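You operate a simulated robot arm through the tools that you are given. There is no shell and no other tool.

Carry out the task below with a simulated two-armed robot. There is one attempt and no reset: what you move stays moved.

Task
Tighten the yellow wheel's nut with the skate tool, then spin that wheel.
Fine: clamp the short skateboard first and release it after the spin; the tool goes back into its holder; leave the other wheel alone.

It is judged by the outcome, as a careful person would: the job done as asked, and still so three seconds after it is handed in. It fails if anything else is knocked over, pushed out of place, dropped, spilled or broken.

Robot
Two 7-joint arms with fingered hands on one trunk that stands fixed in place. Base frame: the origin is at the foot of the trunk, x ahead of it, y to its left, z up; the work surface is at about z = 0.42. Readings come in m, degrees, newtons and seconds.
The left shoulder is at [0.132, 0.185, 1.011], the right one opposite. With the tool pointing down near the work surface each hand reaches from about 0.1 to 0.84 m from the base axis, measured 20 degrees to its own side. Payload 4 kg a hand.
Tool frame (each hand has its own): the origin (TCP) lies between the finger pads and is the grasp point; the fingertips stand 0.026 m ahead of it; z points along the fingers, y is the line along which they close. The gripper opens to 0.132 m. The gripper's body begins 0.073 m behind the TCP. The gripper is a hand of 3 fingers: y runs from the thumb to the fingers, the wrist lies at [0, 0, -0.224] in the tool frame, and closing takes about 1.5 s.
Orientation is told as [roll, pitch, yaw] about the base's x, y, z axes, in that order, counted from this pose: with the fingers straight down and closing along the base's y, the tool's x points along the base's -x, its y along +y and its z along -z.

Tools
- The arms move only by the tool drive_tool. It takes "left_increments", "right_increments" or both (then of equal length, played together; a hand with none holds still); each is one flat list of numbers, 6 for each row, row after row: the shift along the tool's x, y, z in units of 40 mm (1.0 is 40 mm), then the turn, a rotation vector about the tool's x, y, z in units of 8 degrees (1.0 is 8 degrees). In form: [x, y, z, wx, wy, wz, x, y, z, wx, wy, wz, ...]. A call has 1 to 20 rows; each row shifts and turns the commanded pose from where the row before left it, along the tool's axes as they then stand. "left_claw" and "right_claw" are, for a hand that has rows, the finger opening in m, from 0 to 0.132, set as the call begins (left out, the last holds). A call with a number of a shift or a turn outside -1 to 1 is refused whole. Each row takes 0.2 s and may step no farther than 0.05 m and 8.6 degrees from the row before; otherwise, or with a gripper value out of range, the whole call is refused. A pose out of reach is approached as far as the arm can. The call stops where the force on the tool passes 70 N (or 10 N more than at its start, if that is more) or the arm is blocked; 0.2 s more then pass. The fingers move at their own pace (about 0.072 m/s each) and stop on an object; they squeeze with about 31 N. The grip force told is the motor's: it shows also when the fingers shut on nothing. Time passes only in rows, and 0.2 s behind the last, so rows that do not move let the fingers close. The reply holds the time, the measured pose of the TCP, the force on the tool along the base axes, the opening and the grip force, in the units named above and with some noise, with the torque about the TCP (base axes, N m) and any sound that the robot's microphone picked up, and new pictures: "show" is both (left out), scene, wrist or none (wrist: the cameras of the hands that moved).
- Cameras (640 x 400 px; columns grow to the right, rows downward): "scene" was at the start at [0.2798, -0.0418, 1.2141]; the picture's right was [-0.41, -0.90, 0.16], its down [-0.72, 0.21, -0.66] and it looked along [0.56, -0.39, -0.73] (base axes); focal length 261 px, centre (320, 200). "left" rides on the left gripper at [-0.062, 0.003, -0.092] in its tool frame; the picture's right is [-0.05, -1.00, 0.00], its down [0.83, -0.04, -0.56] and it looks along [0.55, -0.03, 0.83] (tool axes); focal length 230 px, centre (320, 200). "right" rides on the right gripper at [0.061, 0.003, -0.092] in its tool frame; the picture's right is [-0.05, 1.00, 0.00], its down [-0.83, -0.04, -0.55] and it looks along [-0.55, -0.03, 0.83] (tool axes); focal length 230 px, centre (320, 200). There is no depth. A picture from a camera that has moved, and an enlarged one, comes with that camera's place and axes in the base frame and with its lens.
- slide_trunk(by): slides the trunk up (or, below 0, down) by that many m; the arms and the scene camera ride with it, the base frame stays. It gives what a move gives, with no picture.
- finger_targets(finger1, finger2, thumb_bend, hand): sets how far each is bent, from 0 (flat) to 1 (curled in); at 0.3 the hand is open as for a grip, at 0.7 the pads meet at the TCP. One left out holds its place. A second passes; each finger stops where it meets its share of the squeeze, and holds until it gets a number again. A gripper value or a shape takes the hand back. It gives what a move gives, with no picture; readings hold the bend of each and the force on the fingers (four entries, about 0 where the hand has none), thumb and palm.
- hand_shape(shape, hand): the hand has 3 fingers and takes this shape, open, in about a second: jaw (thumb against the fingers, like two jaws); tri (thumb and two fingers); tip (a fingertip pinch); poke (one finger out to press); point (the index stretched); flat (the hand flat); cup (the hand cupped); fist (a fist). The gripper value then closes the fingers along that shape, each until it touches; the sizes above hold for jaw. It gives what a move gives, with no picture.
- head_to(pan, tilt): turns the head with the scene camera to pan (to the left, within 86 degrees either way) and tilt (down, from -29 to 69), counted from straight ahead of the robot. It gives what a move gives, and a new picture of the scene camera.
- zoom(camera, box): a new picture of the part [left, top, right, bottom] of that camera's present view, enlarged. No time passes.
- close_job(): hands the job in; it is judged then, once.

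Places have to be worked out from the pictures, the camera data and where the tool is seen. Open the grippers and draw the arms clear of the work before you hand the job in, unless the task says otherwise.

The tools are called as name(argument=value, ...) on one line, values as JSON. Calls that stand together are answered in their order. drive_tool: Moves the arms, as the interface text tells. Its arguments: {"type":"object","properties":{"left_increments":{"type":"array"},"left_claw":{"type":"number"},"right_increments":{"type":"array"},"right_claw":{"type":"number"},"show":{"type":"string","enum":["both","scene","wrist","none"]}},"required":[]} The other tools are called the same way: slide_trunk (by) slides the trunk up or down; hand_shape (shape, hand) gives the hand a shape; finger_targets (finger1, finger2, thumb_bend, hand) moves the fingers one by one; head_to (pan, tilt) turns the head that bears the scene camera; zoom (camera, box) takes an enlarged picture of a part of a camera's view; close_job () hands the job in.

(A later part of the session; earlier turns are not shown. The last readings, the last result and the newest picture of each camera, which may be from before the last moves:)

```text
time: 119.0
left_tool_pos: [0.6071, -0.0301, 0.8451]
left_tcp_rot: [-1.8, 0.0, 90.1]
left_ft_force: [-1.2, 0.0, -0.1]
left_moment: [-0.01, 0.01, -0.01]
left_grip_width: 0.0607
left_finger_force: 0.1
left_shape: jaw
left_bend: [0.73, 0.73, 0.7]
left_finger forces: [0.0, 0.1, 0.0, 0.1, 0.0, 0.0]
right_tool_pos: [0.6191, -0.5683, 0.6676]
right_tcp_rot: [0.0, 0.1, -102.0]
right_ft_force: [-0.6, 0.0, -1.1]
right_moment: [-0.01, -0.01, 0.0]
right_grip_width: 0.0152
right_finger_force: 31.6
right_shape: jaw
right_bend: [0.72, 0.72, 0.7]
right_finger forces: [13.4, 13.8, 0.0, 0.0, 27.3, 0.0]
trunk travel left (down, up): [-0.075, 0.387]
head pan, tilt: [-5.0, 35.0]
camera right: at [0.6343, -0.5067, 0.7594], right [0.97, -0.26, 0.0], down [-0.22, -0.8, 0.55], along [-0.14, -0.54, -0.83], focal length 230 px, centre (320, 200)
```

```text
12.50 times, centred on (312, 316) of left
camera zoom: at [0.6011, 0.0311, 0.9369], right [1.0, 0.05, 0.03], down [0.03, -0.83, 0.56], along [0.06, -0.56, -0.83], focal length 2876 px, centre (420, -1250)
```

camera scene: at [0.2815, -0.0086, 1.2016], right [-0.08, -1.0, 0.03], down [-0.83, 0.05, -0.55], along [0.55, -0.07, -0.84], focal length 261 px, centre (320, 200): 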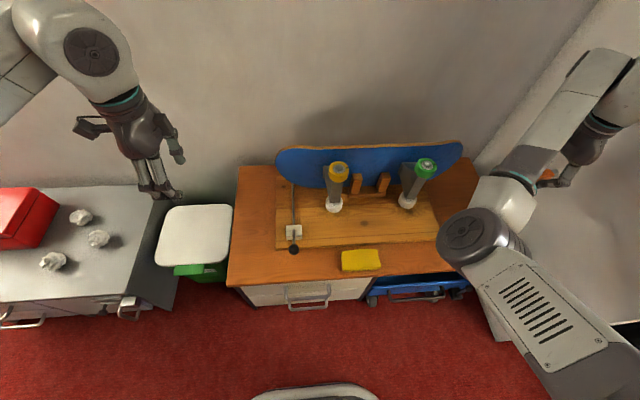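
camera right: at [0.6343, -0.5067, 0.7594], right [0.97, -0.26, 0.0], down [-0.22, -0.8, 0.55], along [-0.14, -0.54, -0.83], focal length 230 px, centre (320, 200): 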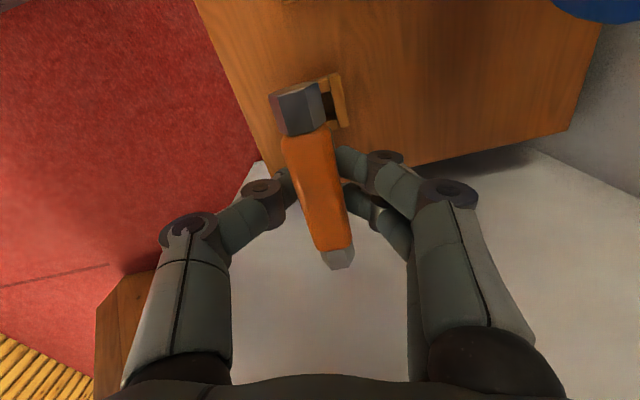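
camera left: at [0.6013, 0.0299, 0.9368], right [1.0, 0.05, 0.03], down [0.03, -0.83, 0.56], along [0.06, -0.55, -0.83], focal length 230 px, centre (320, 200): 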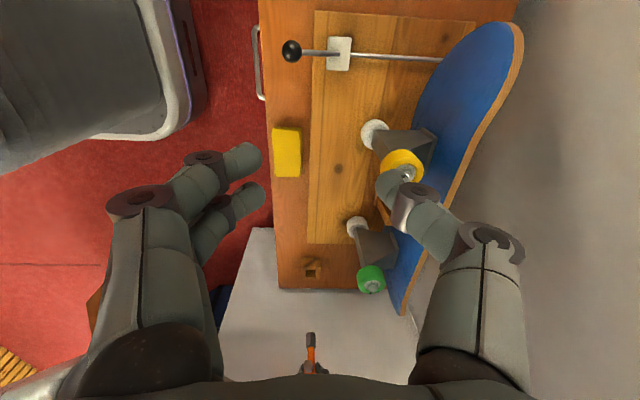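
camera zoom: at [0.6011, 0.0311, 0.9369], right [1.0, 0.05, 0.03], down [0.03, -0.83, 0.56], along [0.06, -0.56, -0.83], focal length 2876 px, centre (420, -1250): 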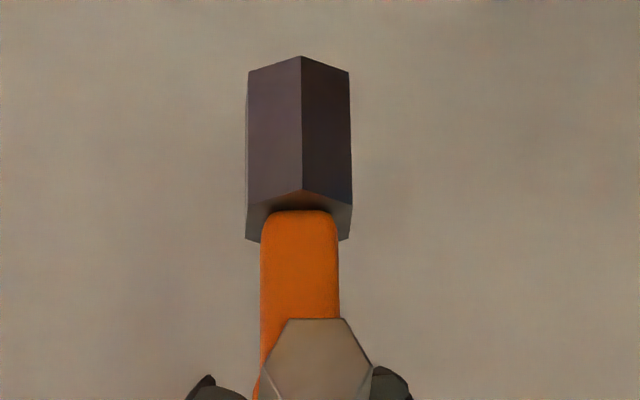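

Stem needs about +1.6 mm in x and ~+1 mm in y. I'll apply that and lower until the tip is ~1.5 cm above the holder, then re-check.

drive_tool(right_increments=[0.032, 0.034, 0, 0, 0, 0, 0, 0, 0.8, 0, 0, 0, 0, 0, 0.8, 0, 0, 0, 0, 0, 0.8, 0, 0, 0, 0, 0, 0, 0, 0, 0], show="none")

zoom(camera="left", box=[296, 252, 328, 292])

zoom(camera="scene", box=[420, 150, 560, 260])

```text
time: 120.2
left_tool_pos: [0.6067, -0.0312, 0.8456]
left_tcp_rot: [-1.8, 0.2, 90.1]
left_ft_force: [0.1, -0.8, 0.6]
left_moment: [0.01, 0.0, -0.04]
left_grip_width: 0.0604
left_finger_force: 0.0
left_shape: jaw
left_bend: [0.73, 0.73, 0.7]
left_finger forces: [0.1, 0.1, 0.1, 0.0, 0.0, 0.0]
right_tool_pos: [0.6198, -0.5664, 0.5703]
right_tcp_rot: [0.0, 0.1, -102.2]
right_ft_force: [0.3, -0.7, -0.7]
right_moment: [-0.01, 0.02, -0.01]
right_grip_width: 0.0151
right_finger_force: 31.3
right_shape: jaw
right_bend: [0.72, 0.72, 0.7]
right_finger forces: [13.3, 13.7, 0.0, 0.0, 27.1, 0.1]
trunk travel left (down, up): [-0.075, 0.387]
head pan, tilt: [-5.0, 35.0]
```

```text
10.00 times, centred on (312, 272) of left
camera zoom: at [0.6011, 0.0311, 0.9368], right [1.0, 0.05, 0.03], down [0.03, -0.83, 0.56], along [0.06, -0.56, -0.83], focal length 2301 px, centre (400, -520)
```

zoom: 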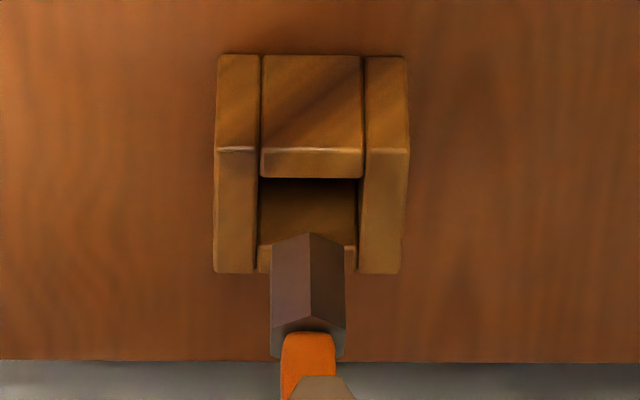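

```text
3.64 times, centred on (490, 205) of scene
camera zoom: at [0.2813, -0.0087, 1.2017], right [-0.08, -1.0, 0.03], down [-0.83, 0.05, -0.55], along [0.55, -0.07, -0.83], focal length 949 px, centre (-298, 182)
```

zoom: 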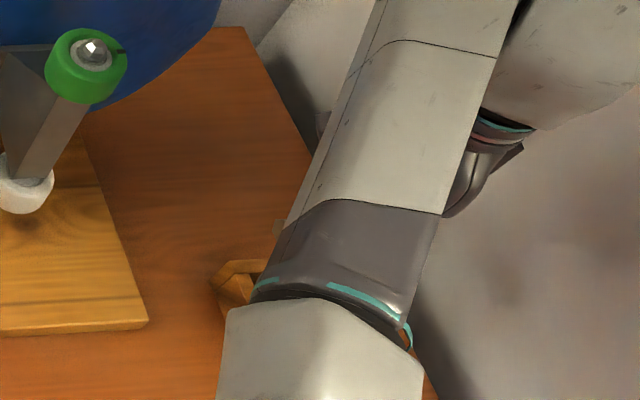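

x is aligned. For y I need the tip nearer the rim; I'll lower another 1 cm (still above the rim) and compare.

drive_tool(right_increments=[0, 0, 0.25, 0, 0, 0, 0, 0, 0, 0, 0, 0], show="none")

zoom(camera="left", box=[300, 256, 324, 286])

```text
time: 120.8
left_tool_pos: [0.6085, -0.0321, 0.8445]
left_tcp_rot: [-1.9, 0.0, 90.1]
left_ft_force: [0.2, -0.3, 0.4]
left_moment: [-0.03, 0.02, 0.0]
left_grip_width: 0.0607
left_finger_force: 0.0
left_shape: jaw
left_bend: [0.73, 0.73, 0.7]
left_finger forces: [0.0, 0.1, 0.1, 0.1, 0.1, 0.1]
right_tool_pos: [0.6209, -0.5663, 0.5621]
right_tcp_rot: [0.1, 0.1, -102.0]
right_ft_force: [-0.2, -0.1, -2.3]
right_moment: [-0.03, -0.01, 0.02]
right_grip_width: 0.0151
right_finger_force: 31.0
right_shape: jaw
right_bend: [0.72, 0.72, 0.7]
right_finger forces: [13.3, 13.8, 0.0, 0.1, 27.1, 0.0]
trunk travel left (down, up): [-0.075, 0.387]
head pan, tilt: [-5.0, 35.0]
```

```text
13.33 times, centred on (312, 271) of left
camera zoom: at [0.6012, 0.031, 0.9367], right [1.0, 0.05, 0.03], down [0.03, -0.83, 0.56], along [0.06, -0.56, -0.83], focal length 3068 px, centre (427, -747)
```

zoom: 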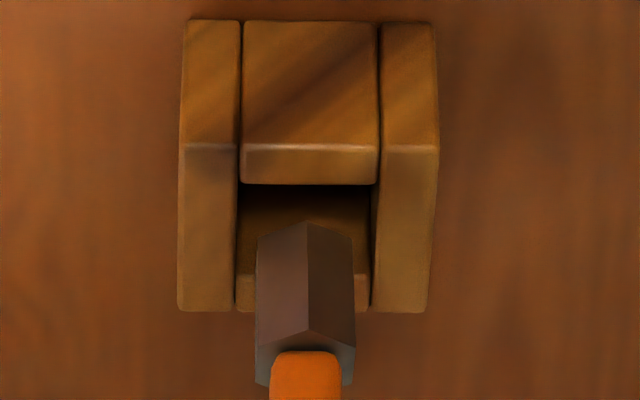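

To settle the y alignment independent of height, I'll look at the holder with the right wrist camera, where the stem axis position is known.

zoom(camera="right", box=[270, 70, 370, 170])

```text
4.00 times, centred on (320, 120) of right
camera zoom: at [0.6358, -0.5058, 0.6537], right [0.97, -0.26, 0.0], down [-0.22, -0.8, 0.55], along [-0.14, -0.54, -0.83], focal length 920 px, centre (320, 520)
```

zoom: 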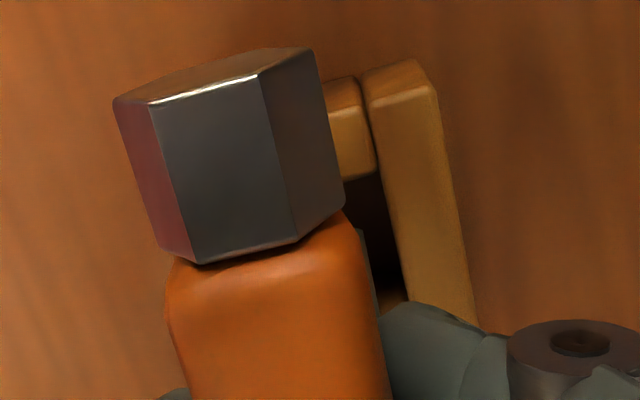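

The wrist camera puts the opening's centre at y ≈ −0.567, matching the stem. I'll lower in small steps, watching the force.

drive_tool(right_increments=[0, 0, 0.1, 0, 0, 0, 0, 0, 0.1, 0, 0, 0, 0, 0, 0.1, 0, 0, 0, 0, 0, 0, 0, 0, 0], show="none")

zoom(camera="left", box=[300, 256, 324, 286])

```text
time: 121.8
left_tool_pos: [0.608, -0.032, 0.8451]
left_tcp_rot: [-1.8, 0.0, 90.2]
left_ft_force: [-0.1, -0.1, 0.1]
left_moment: [0.0, 0.04, -0.01]
left_grip_width: 0.0606
left_finger_force: 0.0
left_shape: jaw
left_bend: [0.73, 0.73, 0.7]
left_finger forces: [0.1, 0.0, 0.0, 0.0, 0.1, 0.0]
right_tool_pos: [0.6196, -0.5672, 0.5483]
right_tcp_rot: [0.1, 0.0, -102.1]
right_ft_force: [0.3, 0.2, -1.4]
right_moment: [-0.01, -0.02, -0.02]
right_grip_width: 0.015
right_finger_force: 31.2
right_shape: jaw
right_bend: [0.72, 0.72, 0.7]
right_finger forces: [13.4, 13.8, 0.0, 0.0, 27.1, 0.0]
trunk travel left (down, up): [-0.075, 0.387]
head pan, tilt: [-5.0, 35.0]
```

```text
13.33 times, centred on (312, 271) of left
camera zoom: at [0.6013, 0.031, 0.9366], right [1.0, 0.05, 0.03], down [0.03, -0.83, 0.56], along [0.06, -0.56, -0.83], focal length 3068 px, centre (427, -747)
```

zoom: 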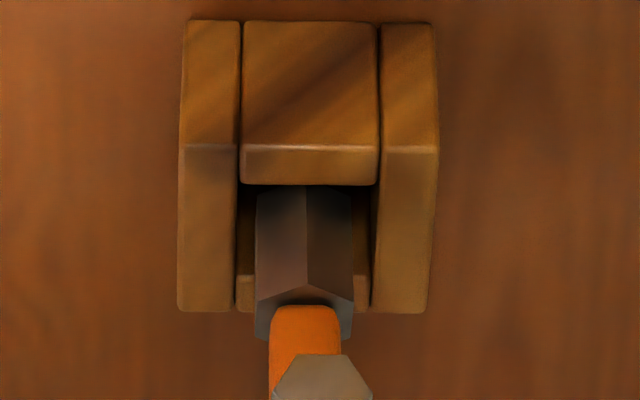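

The tip has entered the opening with no contact. Continuing down toward the original seated height (TCP z ≈ 0.514).

drive_tool(right_increments=[0, 0, 0.12, 0, 0, 0, 0, 0, 0.12, 0, 0, 0, 0, 0, 0.12, 0, 0, 0, 0, 0, 0.12, 0, 0, 0, 0, 0, 0.12, 0, 0, 0, 0, 0, 0.1, 0, 0, 0, 0, 0, 0, 0, 0, 0], show="none")

zoom(camera="left", box=[296, 252, 328, 292])

```text
time: 123.5
left_tool_pos: [0.6083, -0.0314, 0.8452]
left_tcp_rot: [-1.8, 0.0, 90.0]
left_ft_force: [0.6, -0.4, -0.5]
left_moment: [0.01, 0.0, 0.02]
left_grip_width: 0.0605
left_finger_force: 0.0
left_shape: jaw
left_bend: [0.73, 0.73, 0.7]
left_finger forces: [0.0, 0.0, 0.1, 0.1, 0.0, 0.1]
right_tool_pos: [0.6197, -0.566, 0.5207]
right_tcp_rot: [0.1, 0.0, -102.2]
right_ft_force: [0.2, 0.0, -0.7]
right_moment: [0.01, 0.02, -0.03]
right_grip_width: 0.0155
right_finger_force: 30.9
right_shape: jaw
right_bend: [0.72, 0.72, 0.7]
right_finger forces: [13.5, 13.8, 0.0, 0.0, 27.2, 0.1]
trunk travel left (down, up): [-0.075, 0.387]
head pan, tilt: [-5.0, 35.0]
```

```text
10.00 times, centred on (312, 272) of left
camera zoom: at [0.6013, 0.031, 0.9366], right [1.0, 0.05, 0.03], down [0.03, -0.83, 0.56], along [0.06, -0.56, -0.83], focal length 2301 px, centre (400, -520)
```

zoom: 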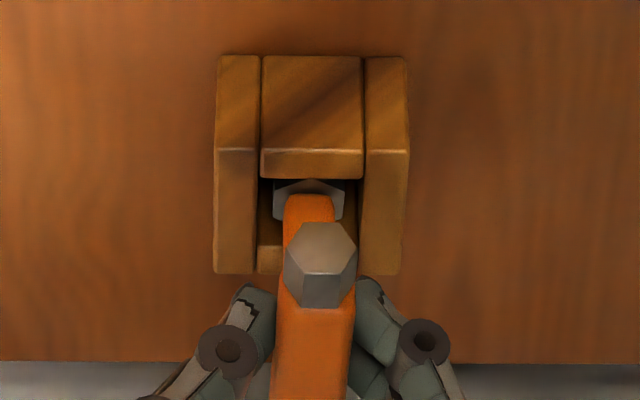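

The stem is well inside. Lowering the last few millimetres until it touches bottom.

drive_tool(right_increments=[0, 0, 0.06, 0, 0, 0, 0, 0, 0.06, 0, 0, 0, 0, 0, 0, 0, 0, 0], show="none")

```text
time: 124.2
left_tool_pos: [0.6075, -0.0319, 0.8445]
left_tcp_rot: [-1.8, 0.1, 90.2]
left_ft_force: [-0.4, 0.3, 0.1]
left_moment: [-0.01, 0.01, 0.02]
left_grip_width: 0.0606
left_finger_force: 0.1
left_shape: jaw
left_bend: [0.73, 0.73, 0.7]
left_finger forces: [0.0, 0.0, 0.0, 0.0, 0.0, 0.0]
right_tool_pos: [0.6201, -0.5666, 0.5153]
right_tcp_rot: [0.1, 0.0, -102.1]
right_ft_force: [0.2, 0.0, -1.9]
right_moment: [-0.01, 0.01, -0.02]
right_grip_width: 0.0154
right_finger_force: 31.5
right_shape: jaw
right_bend: [0.72, 0.72, 0.7]
right_finger forces: [13.5, 13.8, 0.0, 0.0, 27.2, 0.0]
trunk travel left (down, up): [-0.075, 0.387]
head pan, tilt: [-5.0, 35.0]
```

drive_tool(right_increments=[0, 0, 0.05, 0, 0, 0, 0, 0, 0.05, 0, 0, 0, 0, 0, 0, 0, 0, 0], show="none")

```text
time: 125.0
left_tool_pos: [0.6066, -0.0316, 0.8449]
left_tcp_rot: [-1.8, 0.1, 90.1]
left_ft_force: [0.7, 0.1, 0.0]
left_moment: [0.0, -0.02, -0.01]
left_grip_width: 0.0603
left_finger_force: 0.0
left_shape: jaw
left_bend: [0.73, 0.73, 0.7]
left_finger forces: [0.0, 0.1, 0.0, 0.1, 0.0, 0.0]
right_tool_pos: [0.6198, -0.5662, 0.5133]
right_tcp_rot: [0.3, 0.1, -102.1]
right_ft_force: [-0.8, -1.0, 2.8]
right_moment: [0.04, -0.03, 0.0]
right_grip_width: 0.0155
right_finger_force: 30.7
right_shape: jaw
right_bend: [0.72, 0.72, 0.7]
right_finger forces: [13.7, 14.2, 0.1, 0.0, 28.4, 0.0]
trunk travel left (down, up): [-0.075, 0.387]
head pan, tilt: [-5.0, 35.0]
```

It touches bottom at z = 0.513 (same as originally). Opening the fingers to release.

drive_tool(right_increments=[0, 0, 0, 0, 0, 0, 0, 0, 0, 0, 0, 0, 0, 0, 0, 0, 0, 0, 0, 0, 0, 0, 0, 0, 0, 0, 0, 0, 0, 0, 0, 0, 0, 0, 0, 0], right_claw=0.132, show="wrist")

zoom(camera="left", box=[290, 250, 334, 310])

```text
time: 126.5
left_tool_pos: [0.6063, -0.0315, 0.8445]
left_tcp_rot: [-1.9, 0.0, 90.1]
left_ft_force: [0.6, -0.3, 0.1]
left_moment: [0.01, -0.02, -0.01]
left_grip_width: 0.0605
left_finger_force: 0.1
left_shape: jaw
left_bend: [0.73, 0.73, 0.7]
left_finger forces: [0.0, 0.0, 0.0, 0.1, 0.0, 0.0]
right_tool_pos: [0.6197, -0.5658, 0.5108]
right_tcp_rot: [0.1, 0.0, -102.1]
right_ft_force: [-0.5, -0.6, -0.5]
right_moment: [-0.02, -0.01, 0.0]
right_grip_width: 0.132
right_finger_force: 0.0
right_shape: jaw
right_bend: [0.3, 0.3, 0.3]
right_finger forces: [0.0, 0.1, 0.0, 0.0, 0.0, 0.0]
trunk travel left (down, up): [-0.075, 0.387]
head pan, tilt: [-5.0, 35.0]
camera right: at [0.6357, -0.5062, 0.604], right [0.97, -0.26, 0.0], down [-0.22, -0.8, 0.55], along [-0.14, -0.54, -0.83], focal length 230 px, centre (320, 200)
```

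right: 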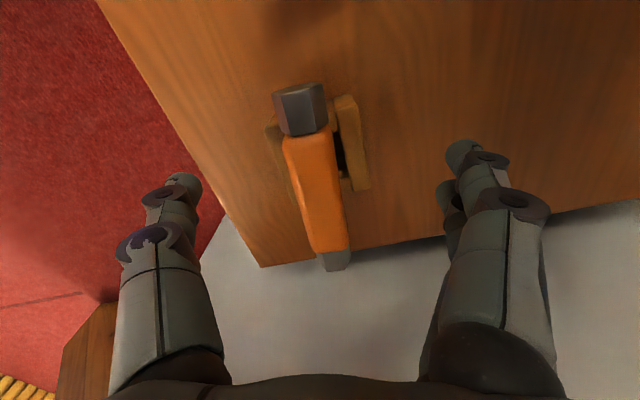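

```text
6.67 times, centred on (312, 280) of left
camera zoom: at [0.6012, 0.031, 0.9366], right [1.0, 0.05, 0.03], down [0.03, -0.83, 0.56], along [0.06, -0.56, -0.83], focal length 1534 px, centre (373, -333)
```

zoom: 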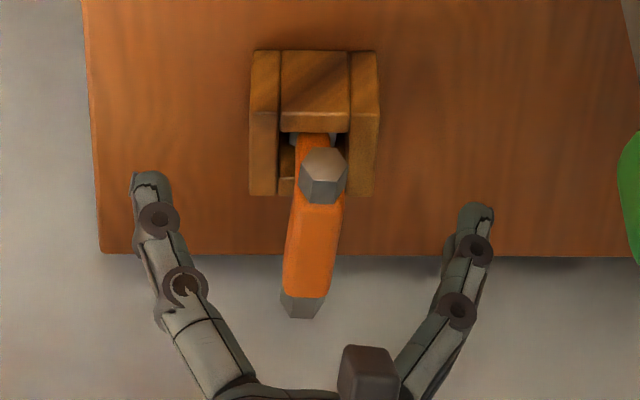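

The tool stands in its holder. Lifting the right hand straight up, clear of it.

drive_tool(right_increments=[0, 0, -0.4, 0, 0, 0, 0, 0, -0.8, 0, 0, 0, 0, 0, -1, 0, 0, 0, 0, 0, -1, 0, 0, 0, 0, 0, -1, 0, 0, 0, 0, 0, -1, 0, 0, 0], show="both")

zoom(camera="left", box=[290, 250, 334, 310])

```text
time: 127.8
left_tool_pos: [0.6074, -0.031, 0.8459]
left_tcp_rot: [-1.8, 0.1, 90.1]
left_ft_force: [0.3, 0.4, 1.0]
left_moment: [0.02, -0.01, -0.02]
left_grip_width: 0.0605
left_finger_force: 0.0
left_shape: jaw
left_bend: [0.73, 0.73, 0.7]
left_finger forces: [0.1, 0.1, 0.0, 0.0, 0.0, 0.0]
right_tool_pos: [0.6182, -0.5664, 0.7212]
right_tcp_rot: [0.2, 0.0, -102.1]
right_ft_force: [0.6, 0.6, -0.2]
right_moment: [0.03, -0.03, -0.01]
right_grip_width: 0.1321
right_finger_force: 0.1
right_shape: jaw
right_bend: [0.3, 0.3, 0.3]
right_finger forces: [0.0, 0.0, 0.0, 0.0, 0.1, 0.1]
trunk travel left (down, up): [-0.075, 0.387]
head pan, tilt: [-5.0, 35.0]
camera scene: at [0.2806, -0.0085, 1.2019], right [-0.08, -1.0, 0.03], down [-0.83, 0.05, -0.55], along [0.55, -0.07, -0.83], focal length 261 px, centre (320, 200)
camera right: at [0.6341, -0.5062, 0.813], right [0.97, -0.26, 0.0], down [-0.22, -0.8, 0.55], along [-0.14, -0.54, -0.83], focal length 230 px, centre (320, 200)
```

scene: 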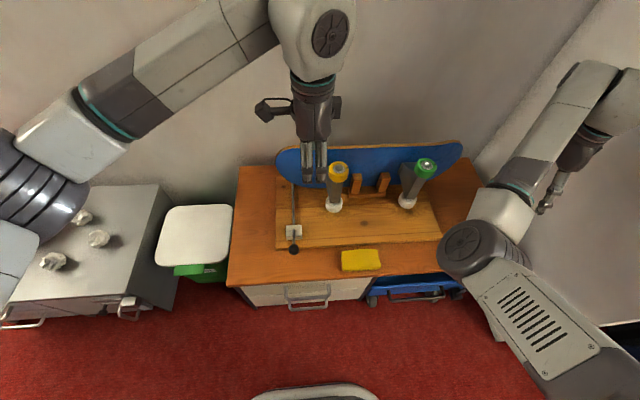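
right: 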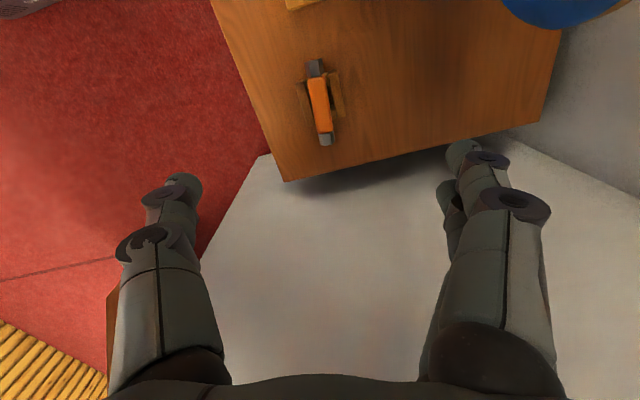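

```text
6.67 times, centred on (312, 280) of left
camera zoom: at [0.6007, 0.0313, 0.9373], right [1.0, 0.05, 0.03], down [0.03, -0.83, 0.56], along [0.06, -0.56, -0.83], focal length 1534 px, centre (373, -333)
```

zoom: 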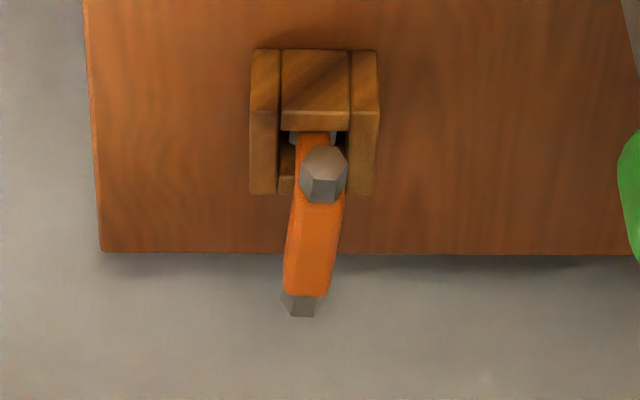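

The tool is back in its holder, upright. Now for the spin: I'll park the right hand a bit back and up, and bring the left hand (open, thumb on the far side) to the near-right of the yellow wheel so the back of its thumb can brush the near rim toward +y, i.e. clockwise from above.

drive_tool(right_increments=[-0.104, -0.489, -0.9, 0, 0, 0, -0.104, -0.489, -0.9, 0, 0, 0, -0.104, -0.489, -0.9, 0, 0, 0, -0.104, -0.489, -0.9, 0, 0, 0, -0.104, -0.489, -0.9, 0, 0, 0], show="none")

drive_tool(left_increments=[0.695, -0.06, 0.6, 0, 0, 0, 0.695, -0.06, 0.6, 0, 0, 0, 0.695, -0.06, 0.6, 0, 0, 0, 0.695, -0.06, 0.6, 0, 0, 0, 0.695, -0.06, 0.6, 0, 0, 0, 0, 0, 0, 0, 0, 0], left_claw=0.132, show="both")

```text
time: 129.1
left_tool_pos: [0.6071, -0.0306, 0.8461]
left_tcp_rot: [-1.9, 0.2, 90.0]
left_ft_force: [0.3, 0.6, -0.2]
left_moment: [-0.01, 0.0, 0.03]
left_grip_width: 0.0605
left_finger_force: 0.1
left_shape: jaw
left_bend: [0.73, 0.73, 0.7]
left_finger forces: [0.0, 0.0, 0.0, 0.0, 0.2, 0.1]
right_tool_pos: [0.5194, -0.5655, 0.9021]
right_tcp_rot: [0.1, 0.1, -102.0]
right_ft_force: [-0.9, -0.5, 0.2]
right_moment: [0.01, 0.03, 0.0]
right_grip_width: 0.1321
right_finger_force: 0.1
right_shape: jaw
right_bend: [0.3, 0.3, 0.3]
right_finger forces: [0.0, 0.0, 0.0, 0.1, 0.1, 0.0]
trunk travel left (down, up): [-0.075, 0.387]
head pan, tilt: [-5.0, 35.0]
```

```text
time: 130.4
left_tool_pos: [0.6232, -0.1706, 0.7248]
left_tcp_rot: [-1.9, 0.1, 90.2]
left_ft_force: [0.4, 0.3, -0.4]
left_moment: [0.0, 0.02, -0.03]
left_grip_width: 0.132
left_finger_force: 0.0
left_shape: jaw
left_bend: [0.3, 0.3, 0.3]
left_finger forces: [0.1, 0.0, 0.0, 0.0, 0.0, 0.1]
right_tool_pos: [0.5194, -0.5655, 0.901]
right_tcp_rot: [0.1, 0.0, -102.0]
right_ft_force: [-0.1, 0.0, -0.1]
right_moment: [-0.03, 0.02, 0.0]
right_grip_width: 0.1322
right_finger_force: 0.0
right_shape: jaw
right_bend: [0.3, 0.3, 0.3]
right_finger forces: [0.0, 0.1, 0.0, 0.1, 0.1, 0.0]
trunk travel left (down, up): [-0.075, 0.387]
head pan, tilt: [-5.0, 35.0]
camera scene: at [0.2813, -0.0083, 1.2017], right [-0.08, -1.0, 0.03], down [-0.83, 0.05, -0.55], along [0.55, -0.07, -0.83], focal length 261 px, centre (320, 200)
camera left: at [0.6168, -0.1079, 0.818], right [1.0, 0.05, 0.03], down [0.03, -0.83, 0.56], along [0.06, -0.56, -0.83], focal length 230 px, centre (320, 200)
```

scene: 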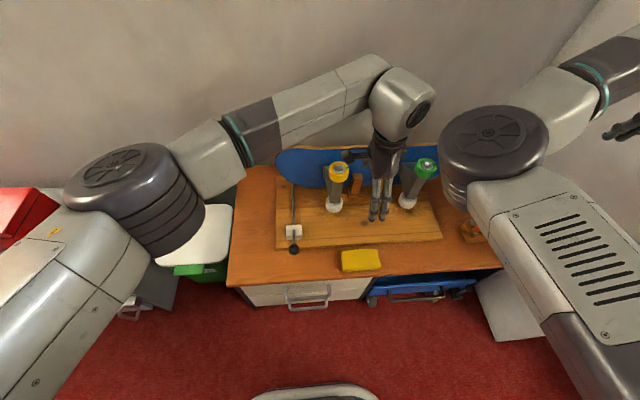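
left: 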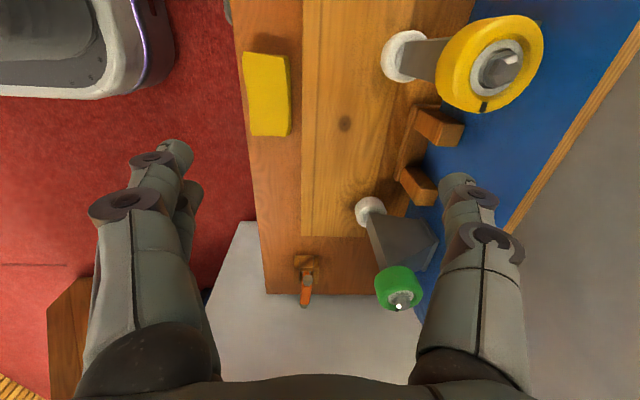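

Reached easily. I'll lower so the thumb tip is level with the wheel (still 5 cm to its right, not touching), then check the gap.

drive_tool(left_increments=[0, 0, 0.8, 0, 0, 0, 0, 0, 0.8, 0, 0, 0, 0, 0, 0, 0, 0, 0], show="wrist")

zoom(camera="scene", box=[310, 150, 410, 230])

zoom(camera="left", box=[400, 20, 560, 240])

```text
time: 131.2
left_tool_pos: [0.6255, -0.1717, 0.6616]
left_tcp_rot: [-1.9, 0.1, 90.2]
left_ft_force: [0.3, -0.6, 0.0]
left_moment: [0.01, -0.02, 0.02]
left_grip_width: 0.132
left_finger_force: 0.1
left_shape: jaw
left_bend: [0.3, 0.3, 0.3]
left_finger forces: [0.1, 0.0, 0.0, 0.0, 0.0, 0.1]
right_tool_pos: [0.5194, -0.566, 0.9005]
right_tcp_rot: [0.0, -0.1, -102.1]
right_ft_force: [0.4, -0.3, 0.5]
right_moment: [0.0, -0.01, 0.06]
right_grip_width: 0.132
right_finger_force: 0.1
right_shape: jaw
right_bend: [0.3, 0.3, 0.3]
right_finger forces: [0.0, 0.1, 0.0, 0.0, 0.0, 0.0]
trunk travel left (down, up): [-0.075, 0.387]
head pan, tilt: [-5.0, 35.0]
camera left: at [0.6191, -0.1086, 0.7544], right [1.0, 0.05, 0.03], down [0.03, -0.83, 0.56], along [0.06, -0.56, -0.83], focal length 230 px, centre (320, 200)
```

left: 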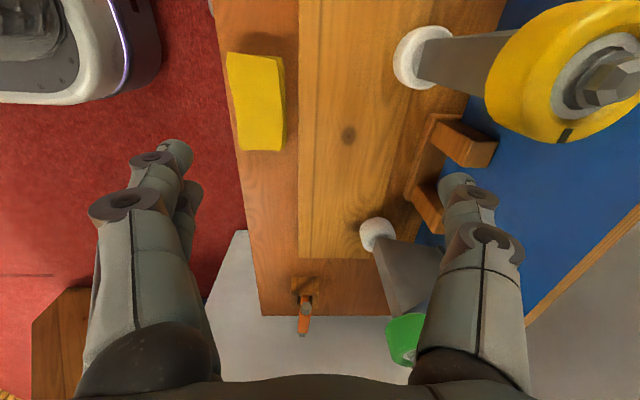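

```text
5.00 times, centred on (360, 190) of scene
camera zoom: at [0.2812, -0.0088, 1.2018], right [-0.08, -1.0, 0.03], down [-0.83, 0.05, -0.55], along [0.55, -0.07, -0.83], focal length 1305 px, centre (120, 250)
```

zoom: 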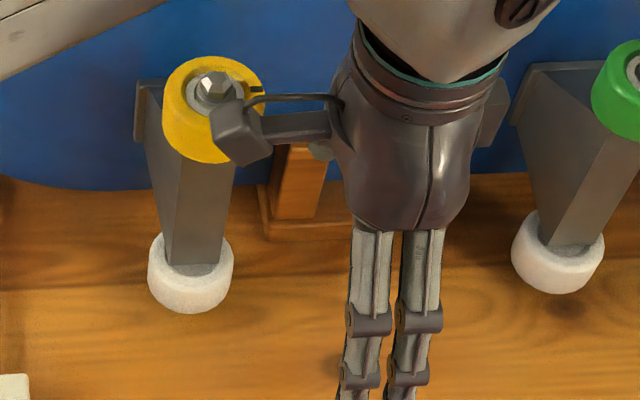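

```text
1.82 times, centred on (480, 130) of left
camera zoom: at [0.6191, -0.1086, 0.7544], right [1.0, 0.05, 0.03], down [0.03, -0.83, 0.56], along [0.06, -0.56, -0.83], focal length 418 px, centre (29, 327)
```

zoom: 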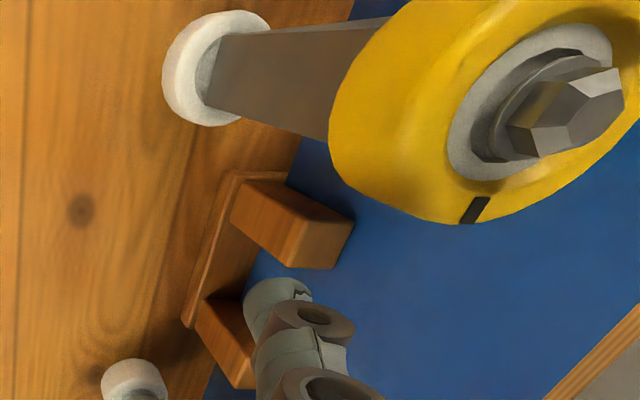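

The back of the thumb is at x≈0.716, overlapping the rim (x≈0.711) by ~4–5 mm, which the compliant thumb can absorb. Sweeping briskly toward +y to flick the wheel clockwise.

drive_tool(left_increments=[-0.9, 0, 0, 0, 0, 0, -1, 0, 0, 0, 0, 0, -1, 0, 0, 0, 0, 0, -0.8, 0, 0, 0, 0, 0], show="scene")

zoom(camera="scene", box=[310, 145, 370, 195])

```text
time: 132.2
left_tool_pos: [0.6245, -0.0229, 0.6617]
left_tcp_rot: [-1.8, 0.2, 89.9]
left_ft_force: [0.3, 0.2, 0.6]
left_moment: [-0.01, -0.01, 0.03]
left_grip_width: 0.1321
left_finger_force: 0.0
left_shape: jaw
left_bend: [0.3, 0.3, 0.3]
left_finger forces: [0.1, 0.0, 0.0, 0.1, 0.0, 0.1]
right_tool_pos: [0.5197, -0.5652, 0.9019]
right_tcp_rot: [0.1, 0.0, -102.1]
right_ft_force: [0.2, 0.1, -0.4]
right_moment: [0.01, 0.0, 0.0]
right_grip_width: 0.1321
right_finger_force: 0.1
right_shape: jaw
right_bend: [0.3, 0.3, 0.3]
right_finger forces: [0.0, 0.1, 0.1, 0.0, 0.0, 0.0]
trunk travel left (down, up): [-0.075, 0.387]
head pan, tilt: [-5.0, 35.0]
camera scene: at [0.2813, -0.0084, 1.2016], right [-0.08, -1.0, 0.03], down [-0.83, 0.05, -0.55], along [0.55, -0.07, -0.84], focal length 261 px, centre (320, 200)
```

scene: 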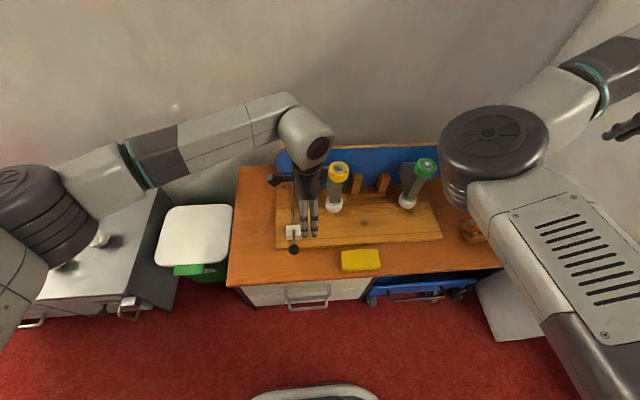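

```text
8.00 times, centred on (340, 170) of scene
camera zoom: at [0.2813, -0.0084, 1.2016], right [-0.08, -1.0, 0.03], down [-0.83, 0.05, -0.55], along [0.55, -0.07, -0.84], focal length 2088 px, centre (160, 440)
```

zoom: 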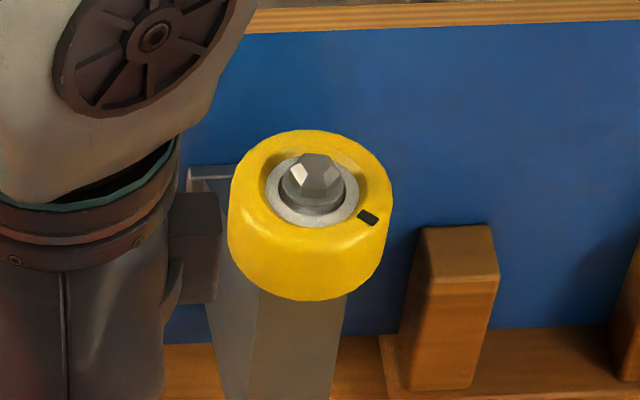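

The mark moved about 30° clockwise: a light touch only. I'll go back around (retreating from the rim) and repeat with ~5 mm more overlap for a proper spin.

drive_tool(left_increments=[0, 0.9, 0, 0, 0, 0, 0.9, 0, 0, 0, 0, 0, 1, 0, 0, 0, 0, 0, 1, 0, 0, 0, 0, 0, 0.85, 0, 0, 0, 0, 0, 0, -0.9, 0, 0, 0, 0, 0, -0.14, 0, 0, 0, 0, 0, 0, 0, 0, 0, 0], show="none")

drive_tool(left_increments=[-1, 0, 0, 0, 0, 0, -1, 0, 0, 0, 0, 0, -1, 0, 0, 0, 0, 0, -0.8, 0, 0, 0, 0, 0], show="none")

zoom(camera="scene", box=[310, 145, 370, 195])

```text
time: 134.1
left_tool_pos: [0.6326, -0.1733, 0.6639]
left_tcp_rot: [-1.8, 0.0, 90.1]
left_ft_force: [-0.2, -0.2, 0.5]
left_moment: [0.0, -0.03, 0.01]
left_grip_width: 0.1318
left_finger_force: 0.0
left_shape: jaw
left_bend: [0.3, 0.3, 0.3]
left_finger forces: [0.1, 0.0, 0.1, 0.0, 0.0, 0.0]
right_tool_pos: [0.5193, -0.5657, 0.9014]
right_tcp_rot: [0.1, 0.0, -102.1]
right_ft_force: [-0.9, -0.3, -0.6]
right_moment: [0.01, -0.01, -0.02]
right_grip_width: 0.132
right_finger_force: 0.0
right_shape: jaw
right_bend: [0.3, 0.3, 0.3]
right_finger forces: [0.0, 0.1, 0.1, 0.0, 0.0, 0.0]
trunk travel left (down, up): [-0.075, 0.387]
head pan, tilt: [-5.0, 35.0]
```

```text
time: 135.1
left_tool_pos: [0.6303, -0.0184, 0.6632]
left_tcp_rot: [-1.8, 0.0, 90.1]
left_ft_force: [-1.0, -1.3, -0.7]
left_moment: [-0.01, -0.03, 0.0]
left_grip_width: 0.1318
left_finger_force: 0.0
left_shape: jaw
left_bend: [0.3, 0.3, 0.3]
left_finger forces: [0.0, 0.0, 0.0, 0.1, 0.1, 0.1]
right_tool_pos: [0.5202, -0.5657, 0.9011]
right_tcp_rot: [0.2, -0.1, -102.1]
right_ft_force: [-0.5, 0.9, -0.1]
right_moment: [0.01, 0.01, 0.01]
right_grip_width: 0.132
right_finger_force: 0.0
right_shape: jaw
right_bend: [0.3, 0.3, 0.3]
right_finger forces: [0.0, 0.0, 0.0, 0.0, 0.0, 0.0]
trunk travel left (down, up): [-0.075, 0.387]
head pan, tilt: [-5.0, 35.0]
```

```text
8.00 times, centred on (340, 170) of scene
camera zoom: at [0.2813, -0.0083, 1.2017], right [-0.08, -1.0, 0.03], down [-0.83, 0.05, -0.55], along [0.55, -0.07, -0.84], focal length 2088 px, centre (160, 440)
```

zoom: 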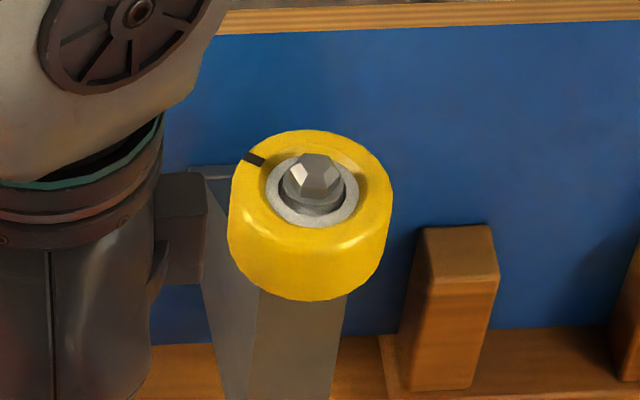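

The wheel turned about half a revolution that time, with the nut unmoved. Checking whether it is still coasting.

drive_tool(left_increments=[0, 0, 0, 0, 0, 0], show="none")

zoom(camera="scene", box=[310, 145, 370, 195])

```text
time: 135.4
left_tool_pos: [0.6312, -0.0203, 0.6627]
left_tcp_rot: [-1.8, 0.2, 90.1]
left_ft_force: [-0.2, 0.8, -0.3]
left_moment: [0.01, 0.0, 0.0]
left_grip_width: 0.132
left_finger_force: 0.1
left_shape: jaw
left_bend: [0.3, 0.3, 0.3]
left_finger forces: [0.0, 0.0, 0.0, 0.0, 0.0, 0.0]
right_tool_pos: [0.5198, -0.5661, 0.9007]
right_tcp_rot: [0.0, 0.0, -102.2]
right_ft_force: [-1.1, -0.8, -1.1]
right_moment: [0.0, -0.01, -0.02]
right_grip_width: 0.132
right_finger_force: 0.0
right_shape: jaw
right_bend: [0.3, 0.3, 0.3]
right_finger forces: [0.0, 0.1, 0.0, 0.1, 0.0, 0.1]
trunk travel left (down, up): [-0.075, 0.387]
head pan, tilt: [-5.0, 35.0]
```

```text
8.00 times, centred on (340, 170) of scene
camera zoom: at [0.2814, -0.0086, 1.2016], right [-0.08, -1.0, 0.03], down [-0.83, 0.05, -0.55], along [0.55, -0.07, -0.84], focal length 2088 px, centre (160, 440)
```

zoom: 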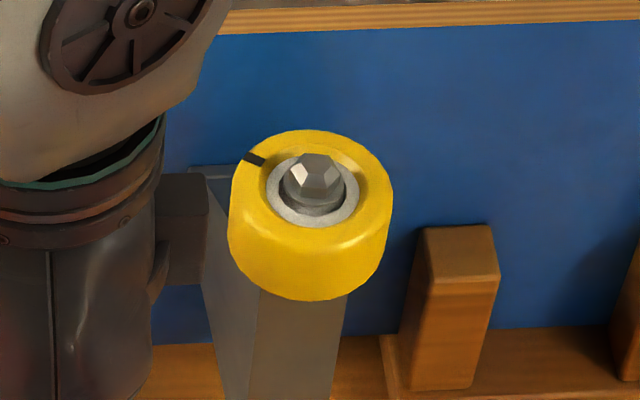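

It coasts briefly then stops; over half a turn so far in total. I'll repeat the flick a few more times so the wheel gets a real multi-turn spin.

drive_tool(left_increments=[0, 0.9, 0, 0, 0, 0, 0.95, 0, 0, 0, 0, 0, 0.95, 0, 0, 0, 0, 0, 0.95, 0, 0, 0, 0, 0, 0.95, 0, 0, 0, 0, 0, 0, -0.95, 0, 0, 0, 0, 0, 0, 0, 0, 0, 0, -1, 0, 0, 0, 0, 0, -1, 0, 0, 0, 0, 0, -1, 0, 0, 0, 0, 0, -0.8, 0, 0, 0, 0, 0], show="none")

zoom(camera="scene", box=[310, 145, 370, 195])

```text
time: 137.8
left_tool_pos: [0.6322, -0.0196, 0.6618]
left_tcp_rot: [-1.9, 0.0, 90.1]
left_ft_force: [0.0, 0.0, -0.2]
left_moment: [0.0, 0.0, 0.02]
left_grip_width: 0.1318
left_finger_force: 0.0
left_shape: jaw
left_bend: [0.3, 0.3, 0.3]
left_finger forces: [0.0, 0.0, 0.1, 0.1, 0.0, 0.0]
right_tool_pos: [0.519, -0.5664, 0.9002]
right_tcp_rot: [0.0, 0.0, -102.1]
right_ft_force: [0.3, -0.7, 0.6]
right_moment: [0.01, 0.02, -0.02]
right_grip_width: 0.132
right_finger_force: 0.0
right_shape: jaw
right_bend: [0.3, 0.3, 0.3]
right_finger forces: [0.0, 0.1, 0.0, 0.0, 0.0, 0.0]
trunk travel left (down, up): [-0.075, 0.387]
head pan, tilt: [-5.0, 35.0]
```

```text
8.00 times, centred on (340, 170) of scene
camera zoom: at [0.2813, -0.0083, 1.2017], right [-0.08, -1.0, 0.03], down [-0.83, 0.05, -0.55], along [0.55, -0.07, -0.83], focal length 2088 px, centre (160, 440)
```

zoom: 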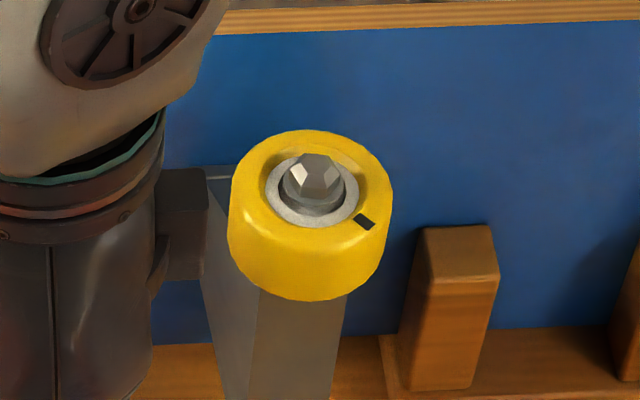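

Another ~half turn (more than one full turn in all). Two more flicks for good measure.

drive_tool(left_increments=[0, 0.9, 0, 0, 0, 0, 0.95, 0, 0, 0, 0, 0, 0.95, 0, 0, 0, 0, 0, 0.95, 0, 0, 0, 0, 0, 0.95, 0, 0, 0, 0, 0, 0, -0.92, 0, 0, 0, 0, 0, 0, 0, 0, 0, 0, -1, 0, 0, 0, 0, 0, -1, 0, 0, 0, 0, 0, -1, 0, 0, 0, 0, 0, -0.8, 0, 0, 0, 0, 0], show="none")

drive_tool(left_increments=[0, 0.9, 0, 0, 0, 0, 0.95, 0, 0, 0, 0, 0, 0.95, 0, 0, 0, 0, 0, 0.95, 0, 0, 0, 0, 0, 0.95, 0, 0, 0, 0, 0, 0, -0.92, 0, 0, 0, 0, 0, 0, 0, 0, 0, 0, -1, 0, 0, 0, 0, 0, -1, 0, 0, 0, 0, 0, -1, 0, 0, 0, 0, 0, -0.8, 0, 0, 0, 0, 0], show="scene")

zoom(camera="scene", box=[310, 145, 370, 195])

```text
time: 140.2
left_tool_pos: [0.6336, -0.0202, 0.6632]
left_tcp_rot: [-1.8, 0.1, 90.2]
left_ft_force: [-0.4, -0.8, 0.0]
left_moment: [0.0, 0.0, 0.01]
left_grip_width: 0.1321
left_finger_force: 0.0
left_shape: jaw
left_bend: [0.3, 0.3, 0.3]
left_finger forces: [0.0, 0.0, 0.1, 0.1, 0.1, 0.0]
right_tool_pos: [0.5188, -0.566, 0.902]
right_tcp_rot: [0.2, -0.1, -102.1]
right_ft_force: [0.2, -0.7, -0.1]
right_moment: [-0.01, 0.01, -0.02]
right_grip_width: 0.1316
right_finger_force: 0.1
right_shape: jaw
right_bend: [0.3, 0.3, 0.3]
right_finger forces: [0.1, 0.0, 0.0, 0.0, 0.1, 0.0]
trunk travel left (down, up): [-0.075, 0.387]
head pan, tilt: [-5.0, 35.0]
```

```text
time: 142.7
left_tool_pos: [0.6336, -0.0209, 0.6628]
left_tcp_rot: [-1.8, 0.1, 90.1]
left_ft_force: [0.3, 1.4, 0.1]
left_moment: [-0.02, 0.02, -0.04]
left_grip_width: 0.1318
left_finger_force: 0.2
left_shape: jaw
left_bend: [0.3, 0.3, 0.3]
left_finger forces: [0.1, 0.0, 0.1, 0.0, 0.0, 0.1]
right_tool_pos: [0.5193, -0.5656, 0.901]
right_tcp_rot: [0.1, 0.0, -102.1]
right_ft_force: [-0.2, 0.4, -0.3]
right_moment: [0.01, -0.02, 0.03]
right_grip_width: 0.1323
right_finger_force: 0.0
right_shape: jaw
right_bend: [0.3, 0.3, 0.3]
right_finger forces: [0.1, 0.1, 0.1, 0.0, 0.0, 0.0]
trunk travel left (down, up): [-0.075, 0.387]
head pan, tilt: [-5.0, 35.0]
camera scene: at [0.2813, -0.0083, 1.2017], right [-0.08, -1.0, 0.03], down [-0.83, 0.05, -0.55], along [0.55, -0.07, -0.83], focal length 261 px, centre (320, 200)
```

scene: 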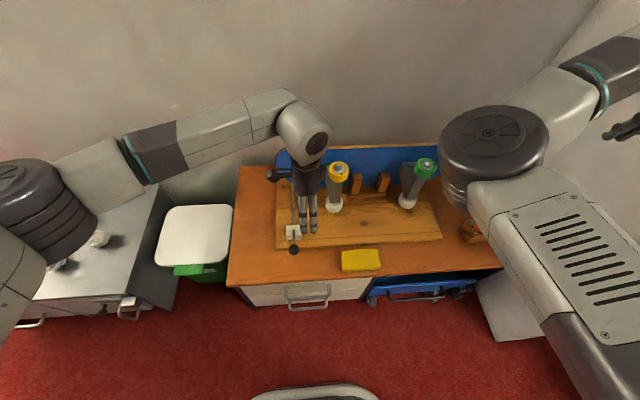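

```text
8.00 times, centred on (340, 170) of scene
camera zoom: at [0.2813, -0.0083, 1.2017], right [-0.08, -1.0, 0.03], down [-0.83, 0.05, -0.55], along [0.55, -0.07, -0.83], focal length 2088 px, centre (160, 440)
```

zoom: 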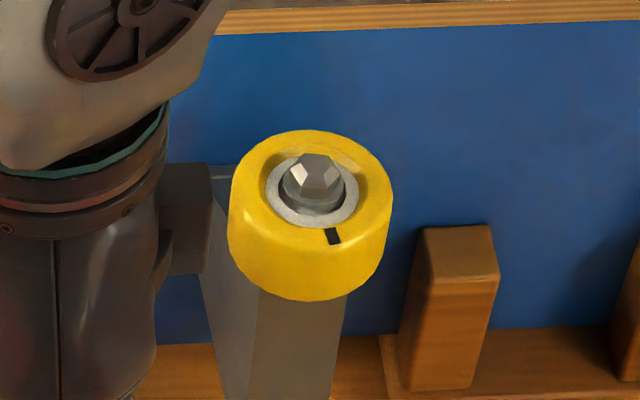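

About two full turns now, nut still snug. Next, release the clamp: I'll bring the left hand over the knob (at ≈(0.570, 0.0245, 0.51)), narrowed again to a loose cage.

drive_tool(left_increments=[-0.57, 0.86, 0, 0, 0, 0, -0.57, 0.86, 0, 0, 0, 0, 0, 0, 0, 0, 0, 0, 0, 0, 0, 0, 0, 0, 0, 0, 0, 0, 0, 0, 0, 0, 0, 0, 0, 0], left_claw=0.06, show="both")

```text
time: 144.1
left_tool_pos: [0.5669, 0.0256, 0.6607]
left_tcp_rot: [-1.8, 0.0, 90.1]
left_ft_force: [0.5, 0.2, -0.5]
left_moment: [0.0, 0.01, 0.0]
left_grip_width: 0.0607
left_finger_force: 0.0
left_shape: jaw
left_bend: [0.73, 0.73, 0.7]
left_finger forces: [0.0, 0.0, 0.0, 0.0, 0.0, 0.1]
right_tool_pos: [0.5201, -0.565, 0.9008]
right_tcp_rot: [0.2, 0.0, -102.1]
right_ft_force: [0.8, -0.4, -0.3]
right_moment: [0.0, 0.02, -0.01]
right_grip_width: 0.1322
right_finger_force: 0.1
right_shape: jaw
right_bend: [0.3, 0.3, 0.3]
right_finger forces: [0.0, 0.1, 0.0, 0.0, 0.0, 0.0]
trunk travel left (down, up): [-0.075, 0.387]
head pan, tilt: [-5.0, 35.0]
camera scene: at [0.2814, -0.0087, 1.2016], right [-0.08, -1.0, 0.03], down [-0.83, 0.05, -0.55], along [0.55, -0.07, -0.84], focal length 261 px, centre (320, 200)
camera left: at [0.5593, 0.0877, 0.7522], right [1.0, 0.05, 0.03], down [0.03, -0.83, 0.56], along [0.06, -0.56, -0.83], focal length 230 px, centre (320, 200)
```

scene: 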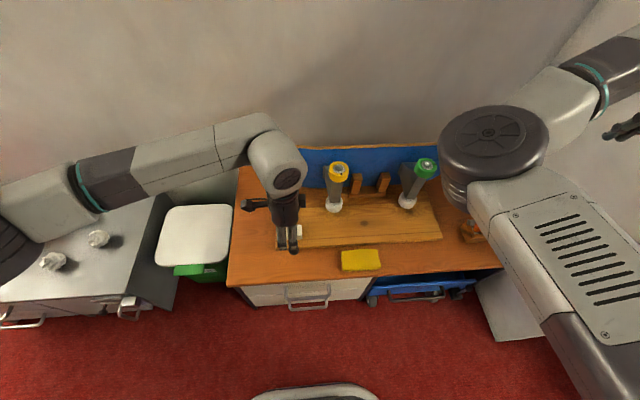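
left: 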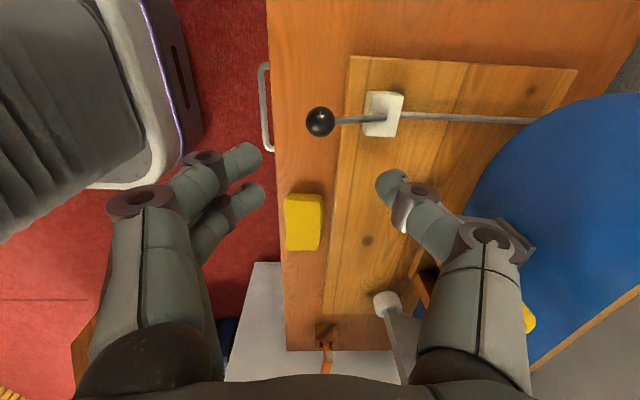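

The knob is centred below. Lowering so the fingers straddle it, tips staying above the lever shaft.

drive_tool(left_increments=[0, 0.05, 0.8, 0, 0, 0, 0, 0, 0.8, 0, 0, 0, 0, 0, 0.8, 0, 0, 0, 0, 0, 0.7, 0, 0, 0, 0, 0, 0, 0, 0, 0], show="wrist")

```text
time: 145.2
left_tool_pos: [0.5673, 0.025, 0.5372]
left_tcp_rot: [-1.7, 0.1, 90.1]
left_ft_force: [-0.2, -0.3, 1.2]
left_moment: [0.02, 0.01, 0.0]
left_grip_width: 0.0608
left_finger_force: 0.0
left_shape: jaw
left_bend: [0.73, 0.73, 0.7]
left_finger forces: [0.0, 0.1, 0.1, 0.0, 0.0, 0.0]
right_tool_pos: [0.5192, -0.5664, 0.9017]
right_tcp_rot: [0.1, 0.0, -102.0]
right_ft_force: [-0.4, -0.1, -0.9]
right_moment: [0.01, 0.0, -0.03]
right_grip_width: 0.132
right_finger_force: 0.1
right_shape: jaw
right_bend: [0.3, 0.3, 0.3]
right_finger forces: [0.0, 0.1, 0.0, 0.1, 0.1, 0.1]
trunk travel left (down, up): [-0.075, 0.387]
head pan, tilt: [-5.0, 35.0]
camera left: at [0.5615, 0.0871, 0.6278], right [1.0, 0.05, 0.03], down [0.03, -0.83, 0.56], along [0.06, -0.56, -0.83], focal length 230 px, centre (320, 200)
```

left: 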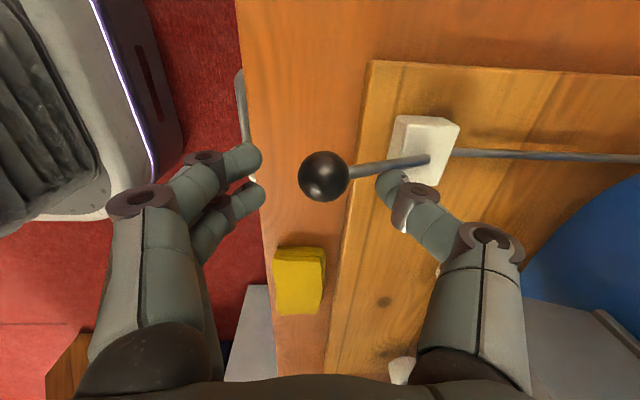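

The knob is caged. Pushing it back toward the board (+x) along its arc, first part.

drive_tool(left_increments=[0, -0.45, 0, 0, 0, 0, 0, -0.3, -0.325, 0, 0, 0, 0, -0.275, -0.275, 0, 0, 0, 0, -0.325, -0.225, 0, 0, 0], show="wrist")

```text
time: 146.2
left_tool_pos: [0.6199, 0.0246, 0.57]
left_tcp_rot: [-1.8, -0.1, 90.0]
left_ft_force: [-0.1, -0.1, -0.5]
left_moment: [0.05, 0.03, -0.01]
left_grip_width: 0.0605
left_finger_force: 0.1
left_shape: jaw
left_bend: [0.73, 0.73, 0.7]
left_finger forces: [0.1, 0.0, 0.1, 0.0, 0.1, 0.1]
right_tool_pos: [0.5197, -0.5673, 0.9017]
right_tcp_rot: [0.1, 0.0, -102.1]
right_ft_force: [0.3, 0.1, 0.2]
right_moment: [0.03, -0.01, -0.03]
right_grip_width: 0.1319
right_finger_force: 0.0
right_shape: jaw
right_bend: [0.3, 0.3, 0.3]
right_finger forces: [0.0, 0.1, 0.1, 0.0, 0.0, 0.0]
trunk travel left (down, up): [-0.075, 0.387]
head pan, tilt: [-5.0, 35.0]
camera left: at [0.6138, 0.0862, 0.6628], right [1.0, 0.05, 0.03], down [0.03, -0.83, 0.56], along [0.06, -0.55, -0.83], focal length 230 px, centre (320, 200)
```

left: 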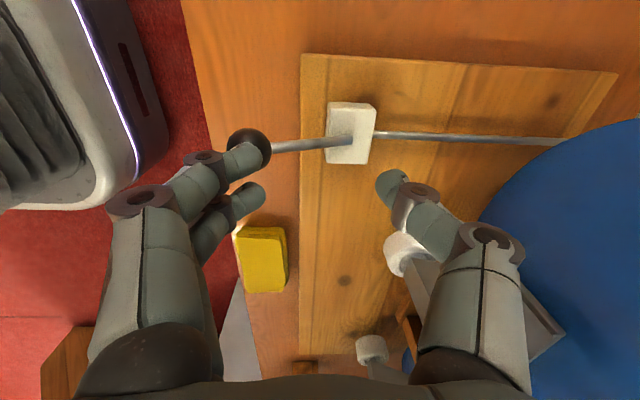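

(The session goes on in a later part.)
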